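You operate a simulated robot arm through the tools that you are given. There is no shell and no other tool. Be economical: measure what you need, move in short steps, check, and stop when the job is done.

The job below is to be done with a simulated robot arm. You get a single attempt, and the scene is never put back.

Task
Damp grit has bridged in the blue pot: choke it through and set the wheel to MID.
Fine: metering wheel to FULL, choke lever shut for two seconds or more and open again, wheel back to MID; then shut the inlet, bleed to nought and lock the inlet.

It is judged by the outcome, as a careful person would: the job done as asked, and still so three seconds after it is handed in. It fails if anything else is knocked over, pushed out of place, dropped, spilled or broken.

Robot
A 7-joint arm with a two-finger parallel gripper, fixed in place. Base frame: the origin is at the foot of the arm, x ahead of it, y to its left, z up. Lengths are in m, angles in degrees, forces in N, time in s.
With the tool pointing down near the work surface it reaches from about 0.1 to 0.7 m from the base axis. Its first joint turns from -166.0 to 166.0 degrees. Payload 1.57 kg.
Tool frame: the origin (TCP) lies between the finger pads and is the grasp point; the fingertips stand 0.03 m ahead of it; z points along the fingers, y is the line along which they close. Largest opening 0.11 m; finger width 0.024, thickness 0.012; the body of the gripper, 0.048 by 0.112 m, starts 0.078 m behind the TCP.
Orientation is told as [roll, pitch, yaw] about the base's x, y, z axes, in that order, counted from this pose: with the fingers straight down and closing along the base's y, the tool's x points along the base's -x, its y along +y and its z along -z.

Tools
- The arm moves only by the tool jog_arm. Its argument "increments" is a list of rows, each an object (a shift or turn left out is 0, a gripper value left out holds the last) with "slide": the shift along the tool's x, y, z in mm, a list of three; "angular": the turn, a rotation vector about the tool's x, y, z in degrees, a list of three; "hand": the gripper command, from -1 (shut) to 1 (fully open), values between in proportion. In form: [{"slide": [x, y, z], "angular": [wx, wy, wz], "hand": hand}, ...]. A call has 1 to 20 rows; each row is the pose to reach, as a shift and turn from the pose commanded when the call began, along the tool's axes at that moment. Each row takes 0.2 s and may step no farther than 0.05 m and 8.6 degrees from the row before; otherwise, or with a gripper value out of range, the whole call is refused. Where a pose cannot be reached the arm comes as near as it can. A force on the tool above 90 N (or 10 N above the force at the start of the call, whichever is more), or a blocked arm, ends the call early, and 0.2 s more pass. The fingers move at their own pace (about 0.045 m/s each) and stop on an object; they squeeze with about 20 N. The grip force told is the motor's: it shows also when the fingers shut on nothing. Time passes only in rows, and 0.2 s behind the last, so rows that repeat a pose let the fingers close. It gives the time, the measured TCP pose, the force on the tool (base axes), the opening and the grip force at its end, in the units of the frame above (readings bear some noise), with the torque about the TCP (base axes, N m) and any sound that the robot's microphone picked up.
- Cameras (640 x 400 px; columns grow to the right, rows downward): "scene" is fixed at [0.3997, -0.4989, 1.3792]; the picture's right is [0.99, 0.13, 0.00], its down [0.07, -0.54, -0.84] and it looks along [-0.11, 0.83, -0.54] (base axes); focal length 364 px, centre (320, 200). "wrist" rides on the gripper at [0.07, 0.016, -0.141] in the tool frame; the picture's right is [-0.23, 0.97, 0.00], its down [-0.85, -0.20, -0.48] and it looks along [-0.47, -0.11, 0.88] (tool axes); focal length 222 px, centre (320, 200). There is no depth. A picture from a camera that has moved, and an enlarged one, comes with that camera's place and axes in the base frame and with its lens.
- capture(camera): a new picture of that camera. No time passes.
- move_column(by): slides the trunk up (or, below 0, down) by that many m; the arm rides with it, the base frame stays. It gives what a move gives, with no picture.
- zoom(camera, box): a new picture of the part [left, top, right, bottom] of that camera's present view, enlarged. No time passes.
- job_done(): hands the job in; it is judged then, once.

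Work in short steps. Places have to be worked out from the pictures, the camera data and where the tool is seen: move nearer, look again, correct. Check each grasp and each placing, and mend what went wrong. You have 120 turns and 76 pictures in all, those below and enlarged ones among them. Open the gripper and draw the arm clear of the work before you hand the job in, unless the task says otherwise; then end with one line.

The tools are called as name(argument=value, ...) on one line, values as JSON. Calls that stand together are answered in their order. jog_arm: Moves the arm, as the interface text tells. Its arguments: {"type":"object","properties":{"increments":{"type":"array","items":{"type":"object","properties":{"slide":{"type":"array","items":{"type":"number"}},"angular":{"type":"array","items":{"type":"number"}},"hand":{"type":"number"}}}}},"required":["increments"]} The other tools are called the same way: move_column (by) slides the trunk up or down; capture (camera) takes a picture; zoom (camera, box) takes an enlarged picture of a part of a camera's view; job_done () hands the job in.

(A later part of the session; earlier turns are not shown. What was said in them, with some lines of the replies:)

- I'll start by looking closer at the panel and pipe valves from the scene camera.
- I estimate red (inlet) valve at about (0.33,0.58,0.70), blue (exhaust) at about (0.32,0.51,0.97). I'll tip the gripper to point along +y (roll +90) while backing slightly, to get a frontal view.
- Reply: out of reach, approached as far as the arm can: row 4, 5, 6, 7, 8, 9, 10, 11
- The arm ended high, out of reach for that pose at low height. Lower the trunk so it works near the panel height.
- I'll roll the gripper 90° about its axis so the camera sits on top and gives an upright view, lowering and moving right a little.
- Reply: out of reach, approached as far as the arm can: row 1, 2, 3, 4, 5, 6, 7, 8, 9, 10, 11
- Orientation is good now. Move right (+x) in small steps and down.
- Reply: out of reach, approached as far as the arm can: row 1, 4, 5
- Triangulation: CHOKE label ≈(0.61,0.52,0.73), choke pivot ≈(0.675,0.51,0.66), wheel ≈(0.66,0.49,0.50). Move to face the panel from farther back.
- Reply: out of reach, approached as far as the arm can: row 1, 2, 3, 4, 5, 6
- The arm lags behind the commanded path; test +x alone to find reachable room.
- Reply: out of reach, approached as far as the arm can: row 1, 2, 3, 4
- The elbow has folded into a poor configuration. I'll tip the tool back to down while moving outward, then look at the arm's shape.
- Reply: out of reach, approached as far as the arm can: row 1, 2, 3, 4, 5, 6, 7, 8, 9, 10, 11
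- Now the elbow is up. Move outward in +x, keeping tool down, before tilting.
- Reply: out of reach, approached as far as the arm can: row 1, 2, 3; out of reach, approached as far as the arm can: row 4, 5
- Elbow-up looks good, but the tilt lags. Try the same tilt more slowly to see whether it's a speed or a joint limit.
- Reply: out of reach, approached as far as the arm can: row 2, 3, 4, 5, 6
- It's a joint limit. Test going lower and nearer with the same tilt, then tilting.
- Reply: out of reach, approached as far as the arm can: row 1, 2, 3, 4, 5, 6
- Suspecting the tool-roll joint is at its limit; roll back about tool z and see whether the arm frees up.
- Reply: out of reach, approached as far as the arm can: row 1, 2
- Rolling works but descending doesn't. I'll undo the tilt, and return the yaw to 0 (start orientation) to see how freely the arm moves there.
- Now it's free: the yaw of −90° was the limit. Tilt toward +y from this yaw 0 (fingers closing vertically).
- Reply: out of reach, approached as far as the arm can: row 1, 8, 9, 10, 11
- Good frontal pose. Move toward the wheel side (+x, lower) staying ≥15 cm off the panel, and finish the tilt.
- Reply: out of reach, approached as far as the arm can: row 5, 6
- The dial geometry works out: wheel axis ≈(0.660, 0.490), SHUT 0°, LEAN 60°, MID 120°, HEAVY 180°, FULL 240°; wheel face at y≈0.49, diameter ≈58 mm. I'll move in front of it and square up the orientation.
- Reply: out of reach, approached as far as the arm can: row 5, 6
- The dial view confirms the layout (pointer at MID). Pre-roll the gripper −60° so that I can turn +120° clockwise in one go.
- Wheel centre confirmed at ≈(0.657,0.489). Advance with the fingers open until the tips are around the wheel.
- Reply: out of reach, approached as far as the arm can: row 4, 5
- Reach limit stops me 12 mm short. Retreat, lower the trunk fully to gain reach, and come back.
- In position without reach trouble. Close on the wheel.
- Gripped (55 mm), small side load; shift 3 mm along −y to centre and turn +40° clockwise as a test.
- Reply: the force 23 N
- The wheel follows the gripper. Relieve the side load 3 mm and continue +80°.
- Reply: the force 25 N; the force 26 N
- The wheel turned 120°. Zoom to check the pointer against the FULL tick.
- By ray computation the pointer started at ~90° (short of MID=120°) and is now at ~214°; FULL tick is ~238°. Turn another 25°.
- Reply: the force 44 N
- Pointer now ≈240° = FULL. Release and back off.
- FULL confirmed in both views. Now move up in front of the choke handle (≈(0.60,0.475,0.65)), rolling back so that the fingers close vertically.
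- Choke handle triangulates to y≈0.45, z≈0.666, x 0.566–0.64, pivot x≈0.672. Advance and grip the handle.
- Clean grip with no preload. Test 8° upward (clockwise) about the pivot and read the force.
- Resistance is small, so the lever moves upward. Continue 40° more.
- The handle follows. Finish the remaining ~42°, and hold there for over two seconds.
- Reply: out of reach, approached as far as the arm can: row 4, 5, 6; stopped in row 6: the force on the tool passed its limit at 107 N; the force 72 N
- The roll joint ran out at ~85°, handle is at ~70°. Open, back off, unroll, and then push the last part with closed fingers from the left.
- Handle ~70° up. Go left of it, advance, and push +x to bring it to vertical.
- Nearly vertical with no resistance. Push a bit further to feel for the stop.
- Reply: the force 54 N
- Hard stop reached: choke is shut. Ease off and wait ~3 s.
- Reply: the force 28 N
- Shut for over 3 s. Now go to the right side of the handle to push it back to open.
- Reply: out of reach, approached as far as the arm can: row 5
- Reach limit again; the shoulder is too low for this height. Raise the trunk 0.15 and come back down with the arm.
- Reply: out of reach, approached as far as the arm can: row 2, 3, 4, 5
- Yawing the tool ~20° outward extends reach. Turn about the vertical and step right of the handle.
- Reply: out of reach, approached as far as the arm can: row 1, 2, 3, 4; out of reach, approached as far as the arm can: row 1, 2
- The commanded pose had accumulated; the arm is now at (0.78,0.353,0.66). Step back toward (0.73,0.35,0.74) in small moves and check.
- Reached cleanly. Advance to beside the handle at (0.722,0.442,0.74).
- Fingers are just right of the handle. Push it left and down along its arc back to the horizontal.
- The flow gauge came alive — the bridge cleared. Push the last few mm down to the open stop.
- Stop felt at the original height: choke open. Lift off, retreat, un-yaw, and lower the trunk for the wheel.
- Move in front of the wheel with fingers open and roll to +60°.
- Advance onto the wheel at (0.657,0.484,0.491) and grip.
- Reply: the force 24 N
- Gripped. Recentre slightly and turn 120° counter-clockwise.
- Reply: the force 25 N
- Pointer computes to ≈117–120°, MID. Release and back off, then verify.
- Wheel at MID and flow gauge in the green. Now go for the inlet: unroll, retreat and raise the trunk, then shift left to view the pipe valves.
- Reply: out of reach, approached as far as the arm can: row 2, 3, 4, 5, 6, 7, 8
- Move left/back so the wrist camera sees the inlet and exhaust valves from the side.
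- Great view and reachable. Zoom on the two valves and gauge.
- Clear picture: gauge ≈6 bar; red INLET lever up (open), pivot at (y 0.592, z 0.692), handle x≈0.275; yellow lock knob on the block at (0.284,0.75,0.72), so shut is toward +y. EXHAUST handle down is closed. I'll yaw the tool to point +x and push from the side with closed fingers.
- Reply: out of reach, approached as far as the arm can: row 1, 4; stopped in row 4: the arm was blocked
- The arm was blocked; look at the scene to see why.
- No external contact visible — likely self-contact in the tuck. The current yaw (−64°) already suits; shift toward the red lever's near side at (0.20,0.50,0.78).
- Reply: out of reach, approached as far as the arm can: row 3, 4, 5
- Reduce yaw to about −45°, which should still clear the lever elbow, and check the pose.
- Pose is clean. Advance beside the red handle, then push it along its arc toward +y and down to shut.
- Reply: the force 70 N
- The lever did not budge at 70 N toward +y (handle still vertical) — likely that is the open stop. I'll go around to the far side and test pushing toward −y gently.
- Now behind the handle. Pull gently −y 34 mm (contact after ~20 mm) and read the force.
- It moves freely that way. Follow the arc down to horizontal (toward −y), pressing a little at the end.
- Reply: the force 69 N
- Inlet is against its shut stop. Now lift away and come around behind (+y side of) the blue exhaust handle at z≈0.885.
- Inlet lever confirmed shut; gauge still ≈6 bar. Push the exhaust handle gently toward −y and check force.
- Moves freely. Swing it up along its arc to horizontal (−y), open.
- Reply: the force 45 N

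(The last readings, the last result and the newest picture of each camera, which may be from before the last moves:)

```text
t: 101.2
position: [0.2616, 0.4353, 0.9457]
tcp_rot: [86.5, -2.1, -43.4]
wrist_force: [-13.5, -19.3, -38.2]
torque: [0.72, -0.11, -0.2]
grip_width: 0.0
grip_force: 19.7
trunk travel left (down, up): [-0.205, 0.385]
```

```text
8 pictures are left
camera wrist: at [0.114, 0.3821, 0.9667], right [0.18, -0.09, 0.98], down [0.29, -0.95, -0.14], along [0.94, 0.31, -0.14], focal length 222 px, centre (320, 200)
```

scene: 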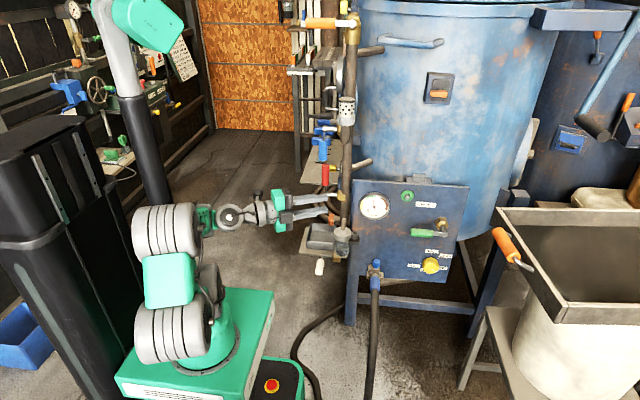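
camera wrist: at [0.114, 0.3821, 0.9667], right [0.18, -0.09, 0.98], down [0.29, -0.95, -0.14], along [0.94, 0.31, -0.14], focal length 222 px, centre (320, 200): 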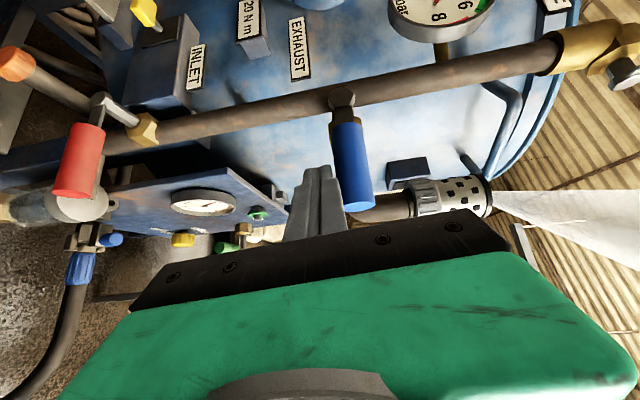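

Exhaust is venting through the silencer. Drop away and retreat, then position to view the yellow lock knob and gauge while it bleeds.

jog_arm(increments=[{"slide": [0, -20, 0]}, {"slide": [0, -30, -40]}, {"slide": [20, -50, -60]}, {"slide": [55, -70, -45]}, {"slide": [90, -90, -10]}, {"slide": [115, -105, 20]}, {"slide": [131, -118, 35]}])

capture(camera="wrist")

```text
refused: row 5 steps farther than a row can; nothing moved
```

```text
7 pictures are left
camera wrist: at [0.114, 0.3821, 0.9667], right [0.18, -0.09, 0.98], down [0.29, -0.95, -0.14], along [0.94, 0.31, -0.14], focal length 222 px, centre (320, 200)
```

wrist: 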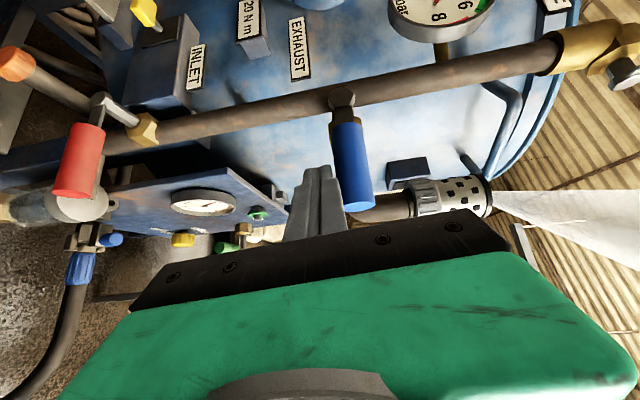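

The call was refused for a step slightly too long; resend with finer rows (and no picture until it has moved).

jog_arm(increments=[{"slide": [0, -20, 0]}, {"slide": [0, -30, -40]}, {"slide": [20, -50, -60]}, {"slide": [50, -65, -45]}, {"slide": [75, -80, -20]}, {"slide": [100, -95, 5]}, {"slide": [120, -110, 25]}, {"slide": [131, -118, 35]}])

```text
t: 103.0
position: [0.1879, 0.5493, 0.8267]
tcp_rot: [87.3, -1.8, -43.3]
wrist_force: [0.0, 0.5, 0.1]
torque: [0.01, 0.0, -0.02]
grip_width: 0.0
grip_force: 20.1
trunk travel left (down, up): [-0.205, 0.385]
```

zoom(camera="wrist", box=[180, 40, 340, 150])

```text
3.64 times, centred on (260, 95) of wrist
camera zoom: at [0.0394, 0.4939, 0.8479], right [0.17, -0.1, 0.98], down [0.29, -0.94, -0.15], along [0.94, 0.31, -0.14], focal length 808 px, centre (538, 582)
```

zoom: 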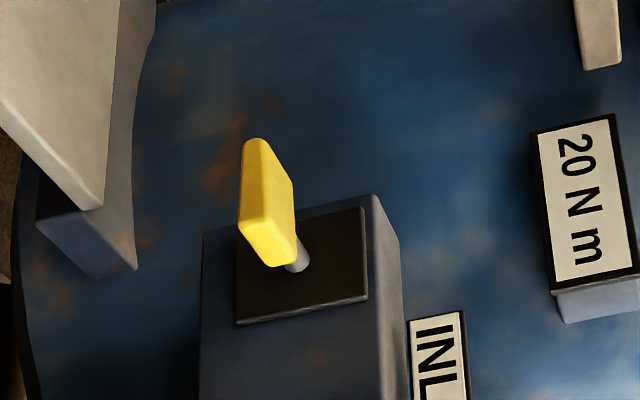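

The lock is a yellow quarter-turn T-key on an x-axis stem: wing centre ≈(0.28,0.747,0.72), wing along y. Yaw further and go to a standoff in line with it, opening the gripper.

jog_arm(increments=[{"slide": [25, -20, 20], "angular": [0, -3, 0], "hand": -0.1}, {"slide": [45, -40, 40], "angular": [0, -6, 0]}, {"slide": [65, -60, 62], "angular": [0, -10, 0]}, {"slide": [85, -80, 85], "angular": [0, -14, 0]}, {"slide": [100, -97, 110], "angular": [0, -18, 0]}, {"slide": [104, -100, 124], "angular": [0, -22, 0]}])

capture(camera="wrist")

```text
t: 104.4
position: [0.2044, 0.6991, 0.727]
tcp_rot: [88.1, -2.3, -65.8]
wrist_force: [-1.2, 0.1, 1.0]
torque: [0.0, 0.02, 0.02]
grip_width: 0.0496
grip_force: 0.1
trunk travel left (down, up): [-0.205, 0.385]
```

```text
5 pictures are left
camera wrist: at [0.047, 0.706, 0.7425], right [0.1, -0.16, 0.98], down [-0.09, -0.98, -0.15], along [0.99, -0.07, -0.12], focal length 222 px, centre (320, 200)
```

wrist: 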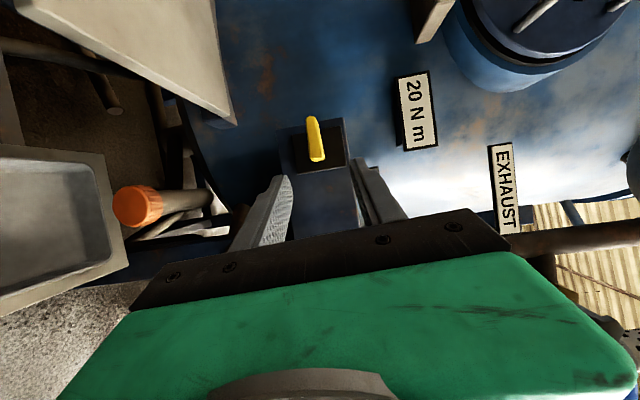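

Wing centre refined to (0.28,0.752,0.7195). Advance with fingers above and below the wing and close on it.

jog_arm(increments=[{"slide": [18, -4, 30]}, {"slide": [18, -4, 60]}, {"slide": [18, -4, 75]}, {"slide": [18, -4, 75], "hand": -1}, {"slide": [18, -4, 75], "hand": -1}, {"slide": [18, -4, 75], "hand": -1}, {"slide": [18, -4, 75], "hand": -1}])

```text
t: 106.0
position: [0.2569, 0.734, 0.7197]
tcp_rot: [88.5, -2.3, -65.3]
wrist_force: [-15.5, 1.2, 18.9]
torque: [0.29, -0.82, -0.57]
grip_width: 0.0144
grip_force: 29.9
out of reach, approached as far as the arm can: row 1, 2, 3, 4, 5, 6, 7
trunk travel left (down, up): [-0.205, 0.385]
```

Gripped the wing (14 mm). Test a small turn (front end up, −8° about base x) and read the torque.

jog_arm(increments=[{"slide": [0, 1.2, 0], "angular": [1.6, 0, -3.6]}, {"slide": [0, 2.5, 0], "angular": [3.3, -0.1, -7.3]}, {"slide": [0, 3.7, 0], "angular": [4.9, -0.2, -10.9]}])

```text
t: 106.8
position: [0.2571, 0.7327, 0.7216]
tcp_rot: [83.5, -13.3, -64.6]
wrist_force: [-10.7, 14.6, 24.2]
torque: [1.09, -0.56, 0.76]
grip_width: 0.0187
grip_force: 32.8
trunk travel left (down, up): [-0.205, 0.385]
```

The opening widened, so the key resists that way. Test the opposite direction (front end down).

jog_arm(increments=[{"slide": [0, -1.9, 0], "angular": [-2.5, 0.1, 5.5]}, {"slide": [0, -3.7, 0], "angular": [-4.9, 0.2, 10.9]}, {"slide": [0, -5.6, 0], "angular": [-7.4, 0.3, 16.4]}, {"slide": [0, -7.4, 0], "angular": [-9.8, 0.4, 21.8]}])

```text
t: 107.8
position: [0.2602, 0.7231, 0.7161]
tcp_rot: [93.3, 8.4, -65.0]
wrist_force: [-0.8, 22.9, 20.4]
torque: [0.35, -0.73, 0.56]
grip_width: 0.0146
grip_force: 30.6
out of reach, approached as far as the arm can: row 4
trunk travel left (down, up): [-0.205, 0.385]
```

The opening stays at the wing's thickness, so it appears to turn this way. Continue +24°.

jog_arm(increments=[{"slide": [4, -1.5, 0], "angular": [-3.3, 0.1, 7.3]}, {"slide": [8, -3, 0], "angular": [-6.6, 0.2, 14.6]}, {"slide": [10, -5, 0], "angular": [-9.8, 0.3, 21.9]}])

capture(camera="wrist")

```text
t: 108.6
position: [0.2574, 0.696, 0.724]
tcp_rot: [104.3, 29.8, -61.5]
wrist_force: [0.6, 0.8, -0.6]
torque: [0.01, -0.04, -0.03]
grip_width: 0.0
grip_force: 21.1
out of reach, approached as far as the arm can: row 1, 2, 3
trunk travel left (down, up): [-0.205, 0.385]
```

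```text
4 pictures are left
camera wrist: at [0.1014, 0.6894, 0.7415], right [0.11, -0.7, 0.71], down [-0.08, -0.71, -0.7], along [0.99, 0.02, -0.14], focal length 222 px, centre (320, 200)
```

wrist: 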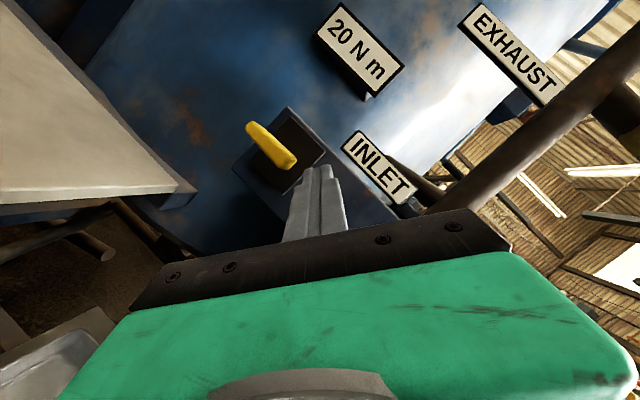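

The fingers slipped off; the wing is still horizontal. Front-up was firmly resisted, so I'll instead push the front end down from above. First retract and level the tool with less yaw.

jog_arm(increments=[{"slide": [0, 0, -30]}, {"slide": [0, 0, -60], "angular": [2.6, 0, -5.8]}, {"slide": [0, 0, -60], "angular": [5.2, -0.2, -11.7]}, {"slide": [0, 0, -60], "angular": [7.9, -0.3, -17.5]}, {"slide": [0, 0, -60], "angular": [10.5, -0.3, -23.4]}, {"slide": [0, 0, -60], "angular": [13.1, -0.4, -29.2]}])

jog_arm(increments=[{"angular": [0, 6, 0]}, {"angular": [0, 12, 0]}, {"angular": [0, 18, 0]}])

```text
t: 110.0
position: [0.2056, 0.699, 0.6965]
tcp_rot: [89.8, 0.8, -66.2]
wrist_force: [-0.2, 0.1, 0.4]
torque: [-0.05, 0.0, -0.03]
grip_width: 0.0
grip_force: 21.4
out of reach, approached as far as the arm can: row 1, 2, 3, 4, 5, 6
trunk travel left (down, up): [-0.205, 0.385]
```

```text
t: 110.8
position: [0.1727, 0.7907, 0.6996]
tcp_rot: [90.2, 1.0, -47.8]
wrist_force: [0.6, 0.3, -0.2]
torque: [-0.01, 0.01, 0.01]
grip_width: 0.0
grip_force: 21.6
out of reach, approached as far as the arm can: row 1, 2, 3
trunk travel left (down, up): [-0.205, 0.385]
```

The commanded pose had drifted further +y; bring it up and back to a reachable standoff.

jog_arm(increments=[{"slide": [0, 30, -10]}, {"slide": [-30, 55, -30]}, {"slide": [-65, 60, -36]}, {"slide": [-102, 60, -36]}])

```text
t: 111.8
position: [0.1781, 0.7948, 0.6979]
tcp_rot: [90.1, 1.0, -47.5]
wrist_force: [-0.7, 0.2, -0.9]
torque: [-0.01, -0.01, 0.01]
grip_width: 0.0002
grip_force: 21.1
out of reach, approached as far as the arm can: row 1, 2, 3, 4
trunk travel left (down, up): [-0.205, 0.385]
```

jog_arm(increments=[{"slide": [-33, 0, -30]}, {"slide": [-66, 0, -60]}, {"slide": [-100, 0, -90]}])

```text
t: 112.6
position: [0.1734, 0.7917, 0.6968]
tcp_rot: [90.1, 1.0, -47.5]
wrist_force: [0.4, -0.1, -0.4]
torque: [-0.01, -0.04, -0.04]
grip_width: 0.0001
grip_force: 21.2
out of reach, approached as far as the arm can: row 1, 2, 3
trunk travel left (down, up): [-0.205, 0.385]
```

Possibly stuck at a stretched singular pose; nudge out by un-yawing and raising while pulling back.

jog_arm(increments=[{"slide": [0, 15, 0], "angular": [0, 7, 0]}, {"slide": [0, 30, 0], "angular": [0, 14, 0]}, {"slide": [0, 45, 0], "angular": [0, 21, 0]}])

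```text
t: 113.4
position: [0.1705, 0.8731, 0.698]
tcp_rot: [90.6, 0.9, -26.3]
wrist_force: [-0.1, 0.1, 0.0]
torque: [0.0, 0.0, -0.02]
grip_width: 0.0
grip_force: 21.5
out of reach, approached as far as the arm can: row 1, 2, 3
trunk travel left (down, up): [-0.205, 0.385]
```

capture(camera="scene")

```text
3 pictures are left
```

scene: 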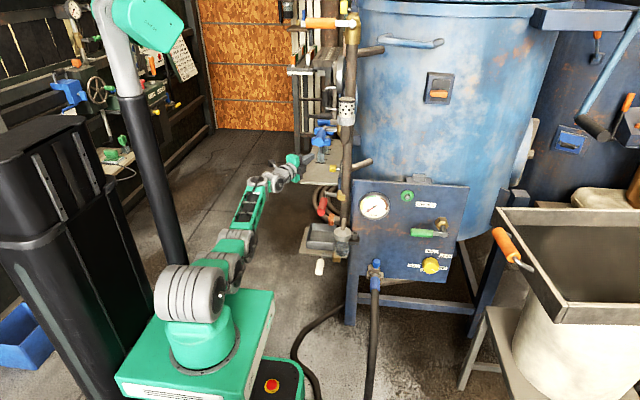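

The arm is fully straight (singular). Command a strong up-and-back move to bend the elbow again.

jog_arm(increments=[{"slide": [0, 35, -30]}, {"slide": [0, 70, -60]}, {"slide": [0, 105, -90]}, {"slide": [0, 140, -120]}, {"slide": [0, 170, -150]}, {"slide": [0, 200, -180]}])

```text
t: 114.8
position: [0.0569, 0.8555, 0.6998]
tcp_rot: [90.9, 1.0, -26.8]
wrist_force: [0.1, -1.0, -0.8]
torque: [0.01, 0.0, 0.04]
grip_width: 0.0001
grip_force: 21.3
out of reach, approached as far as the arm can: row 1, 2, 3, 4, 5, 6
trunk travel left (down, up): [-0.205, 0.385]
```

It swung sideways but didn't bend. Now in free space, tip the tool downward while pulling back, to give the elbow a way to bend.

jog_arm(increments=[{"slide": [15, 0, -20], "angular": [7, 0, 0]}, {"slide": [30, 0, -40], "angular": [14, 0, 0]}, {"slide": [30, 0, -60], "angular": [21, 0, 0]}, {"slide": [30, 0, -80], "angular": [28, 0, 0]}, {"slide": [30, 0, -100], "angular": [35, 0, 0]}, {"slide": [30, 0, -120], "angular": [42, 0, 0]}])

```text
t: 116.4
position: [0.018, 0.7638, 0.6943]
tcp_rot: [47.5, 0.2, -30.0]
wrist_force: [1.1, 0.4, 0.1]
torque: [0.0, 0.0, -0.01]
grip_width: 0.0
grip_force: 21.8
out of reach, approached as far as the arm can: row 1, 2, 3
trunk travel left (down, up): [-0.205, 0.385]
stopped in row 6: the arm was blocked; the commanded pose is now the measured one
```

Commanded pose is now reset and the elbow is bending. Retract gently toward −y and up.

jog_arm(increments=[{"slide": [-8, -3, -15]}, {"slide": [-15, -7, -29]}, {"slide": [-22, -10, -44]}, {"slide": [-30, -13, -58]}])

```text
t: 117.6
position: [0.0454, 0.7, 0.7068]
tcp_rot: [46.7, -0.9, -32.1]
wrist_force: [-0.7, -0.1, 0.3]
torque: [-0.01, 0.01, -0.01]
grip_width: 0.0
grip_force: 21.7
trunk travel left (down, up): [-0.205, 0.385]
stopped in row 4: the arm was blocked; the commanded pose is now the measured one
```

Good. Head back to the earlier comfortable standoff (0.19,0.55,0.83), levelling the tool on the way.

jog_arm(increments=[{"slide": [-25, 6, -15]}, {"slide": [-50, 13, -30], "angular": [-5, 0, 0]}, {"slide": [-75, 19, -45], "angular": [-10, 0, 0]}, {"slide": [-100, 26, -60], "angular": [-16, 0, 0]}, {"slide": [-125, 32, -75], "angular": [-22, 0, 0]}, {"slide": [-150, 38, -90], "angular": [-28, 0, 0]}, {"slide": [-175, 45, -105], "angular": [-34, 0, 0]}, {"slide": [-201, 51, -120], "angular": [-42, 0, 0]}])

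```text
t: 119.4
position: [0.1838, 0.5472, 0.8294]
tcp_rot: [88.8, -0.9, -31.9]
wrist_force: [0.1, -0.1, 0.5]
torque: [-0.04, 0.04, -0.01]
grip_width: 0.0
grip_force: 21.9
trunk travel left (down, up): [-0.205, 0.385]
```

Back in a healthy pose. Now approach with closed fingers above the front end of the yellow wing (TCP ≈(0.267,0.712,0.762)), yaw ≈−40°.

jog_arm(increments=[{"slide": [18, -25, 40], "angular": [0, -4, 0]}, {"slide": [36, -53, 80], "angular": [0, -8, 0]}, {"slide": [30, -58, 115], "angular": [0, -8, 0]}, {"slide": [24, -62, 150], "angular": [0, -8, 0]}, {"slide": [17, -64, 185], "angular": [0, -8, 0]}])

```text
refused: row 1 steps farther than a row can; nothing moved
```

jog_arm(increments=[{"slide": [12, -18, 27], "angular": [0, -3, 0]}, {"slide": [24, -36, 54], "angular": [0, -6, 0]}, {"slide": [36, -53, 83], "angular": [0, -8, 0]}, {"slide": [30, -58, 115], "angular": [0, -8, 0]}, {"slide": [24, -62, 150], "angular": [0, -8, 0]}, {"slide": [17, -64, 185], "angular": [0, -8, 0]}])

```text
t: 120.8
position: [0.2687, 0.7144, 0.7625]
tcp_rot: [88.8, -1.1, -40.1]
wrist_force: [-0.1, -0.3, 0.7]
torque: [-0.01, 0.0, 0.02]
grip_width: 0.0
grip_force: 20.8
trunk travel left (down, up): [-0.205, 0.385]
```

Positioned cleanly. Press down: contact expected at z≈0.738; go to ≈0.727 and read the force.

jog_arm(increments=[{"slide": [0, -15, 0]}, {"slide": [0, -25, 0]}, {"slide": [0, -30, 0]}, {"slide": [0, -35, 0]}])

```text
t: 121.8
position: [0.2698, 0.7117, 0.7367]
tcp_rot: [89.7, -0.7, -40.1]
wrist_force: [1.1, -8.3, 28.6]
torque: [0.74, -0.33, -0.14]
grip_width: 0.0
grip_force: 21.0
trunk travel left (down, up): [-0.205, 0.385]
```

Resistance 29 N without clear motion. Press a bit harder (still < 70 N) to see if it yields.

jog_arm(increments=[{"slide": [0, -4, 0]}, {"slide": [0, -8, 0]}, {"slide": [0, -11, 0]}])

```text
t: 122.6
position: [0.27, 0.7066, 0.714]
tcp_rot: [88.8, -1.5, -40.3]
wrist_force: [-14.4, -55.7, 17.8]
torque: [0.49, -0.06, -0.16]
grip_width: 0.0
grip_force: 21.0
trunk travel left (down, up): [-0.205, 0.385]
```

Something gave way. Use one picture to see the wing's state.

zoom(camera="wrist", box=[240, 60, 430, 190])

```text
3.08 times, centred on (335, 125) of wrist
camera zoom: at [0.1247, 0.6447, 0.7308], right [0.17, -0.12, 0.98], down [0.34, -0.92, -0.17], along [0.92, 0.36, -0.12], focal length 684 px, centre (274, 431)
```

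zoom: 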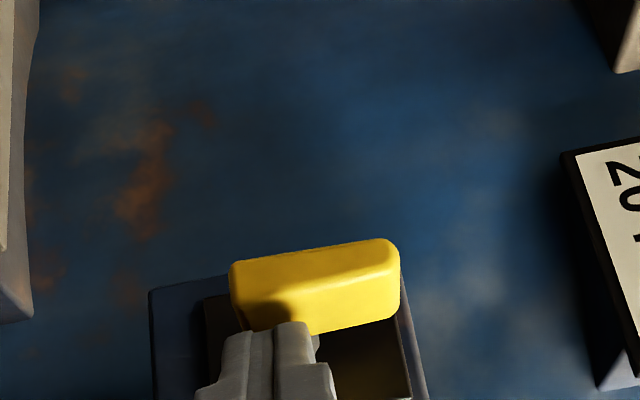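

The wing has turned 90° to vertical — the inlet is locked. Retract and go to a spot where the gauge and levers can be checked.

jog_arm(increments=[{"slide": [-5, 0, -20]}, {"slide": [-5, 5, -60]}, {"slide": [-15, 25, -95]}, {"slide": [-30, 55, -125]}, {"slide": [-45, 85, -150]}, {"slide": [-55, 115, -175]}, {"slide": [-60, 140, -198]}])

capture(camera="wrist")

```text
t: 124.2
position: [0.1854, 0.5266, 0.8555]
tcp_rot: [88.9, -1.2, -39.9]
wrist_force: [0.4, 0.3, -0.3]
torque: [0.02, 0.01, -0.02]
grip_width: 0.0
grip_force: 21.4
trunk travel left (down, up): [-0.205, 0.385]
```

```text
1 pictures are left
camera wrist: at [0.0409, 0.4637, 0.8722], right [0.17, -0.12, 0.98], down [0.35, -0.92, -0.17], along [0.92, 0.37, -0.12], focal length 222 px, centre (320, 200)
```

wrist: 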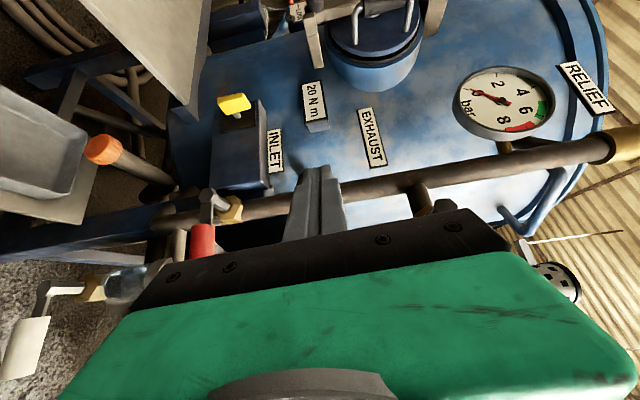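

Gauge is at nought, inlet lever shut, key vertical. Draw back clear, open the gripper, and let time pass.

jog_arm(increments=[{"slide": [-24, -6, -24]}, {"slide": [-48, -12, -47]}, {"slide": [-72, -18, -70]}, {"slide": [-96, -24, -93]}, {"slide": [-118, -30, -116]}, {"slide": [-118, -30, -116], "hand": 0.5}, {"slide": [-118, -30, -116]}, {"slide": [-118, -30, -116]}, {"slide": [-118, -30, -116]}, {"slide": [-118, -30, -116]}, {"slide": [-118, -30, -116]}, {"slide": [-118, -30, -116]}])

zoom(camera="scene", box=[270, 90, 480, 290])

```text
t: 125.4
position: [0.2617, 0.3368, 0.845]
tcp_rot: [89.4, 0.4, -50.4]
wrist_force: [0.3, -0.8, 0.9]
torque: [0.02, -0.02, 0.01]
grip_width: 0.0173
grip_force: 0.0
trunk travel left (down, up): [-0.205, 0.385]
stopped in row 6: the arm was blocked; the commanded pose is now the measured one
```

```text
2.00 times, centred on (375, 190) of scene
camera zoom: at [0.3997, -0.4989, 1.3792], right [0.99, 0.13, 0.0], down [0.07, -0.54, -0.84], along [-0.11, 0.83, -0.54], focal length 728 px, centre (210, 220)
```

zoom: 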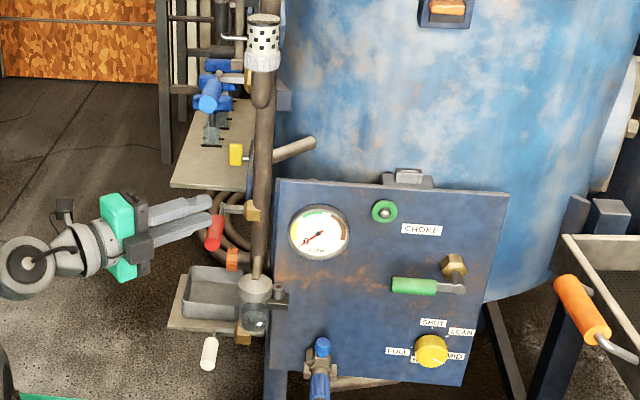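

Everything is in its place: choke open, wheel MID, inlet shut and keyed, exhaust open, nothing disturbed. Open the gripper and wait a moment.

jog_arm(increments=[{"slide": [0, 0, -10], "hand": 0.5}, {"slide": [0, 0, -10]}, {"slide": [0, 0, -10]}, {"slide": [0, 0, -10]}, {"slide": [0, 0, -10]}, {"slide": [0, 0, -10]}, {"slide": [0, 0, -10]}, {"slide": [0, 0, -10]}, {"slide": [0, 0, -10]}, {"slide": [0, 0, -10]}])

```text
t: 127.6
position: [0.2702, 0.32, 0.8479]
tcp_rot: [89.6, 0.9, -52.9]
wrist_force: [0.1, 0.7, 0.5]
torque: [0.0, -0.03, 0.01]
grip_width: 0.0824
grip_force: 0.0
trunk travel left (down, up): [-0.205, 0.385]
```

The arm is clear with the gripper open; handing in.

job_done()

```text
The job is handed in.
```

The blue pot is choked through and flowing: metering wheel back at MID, choke open, inlet shut and locked, and the exhaust left open with the gauge at nought.
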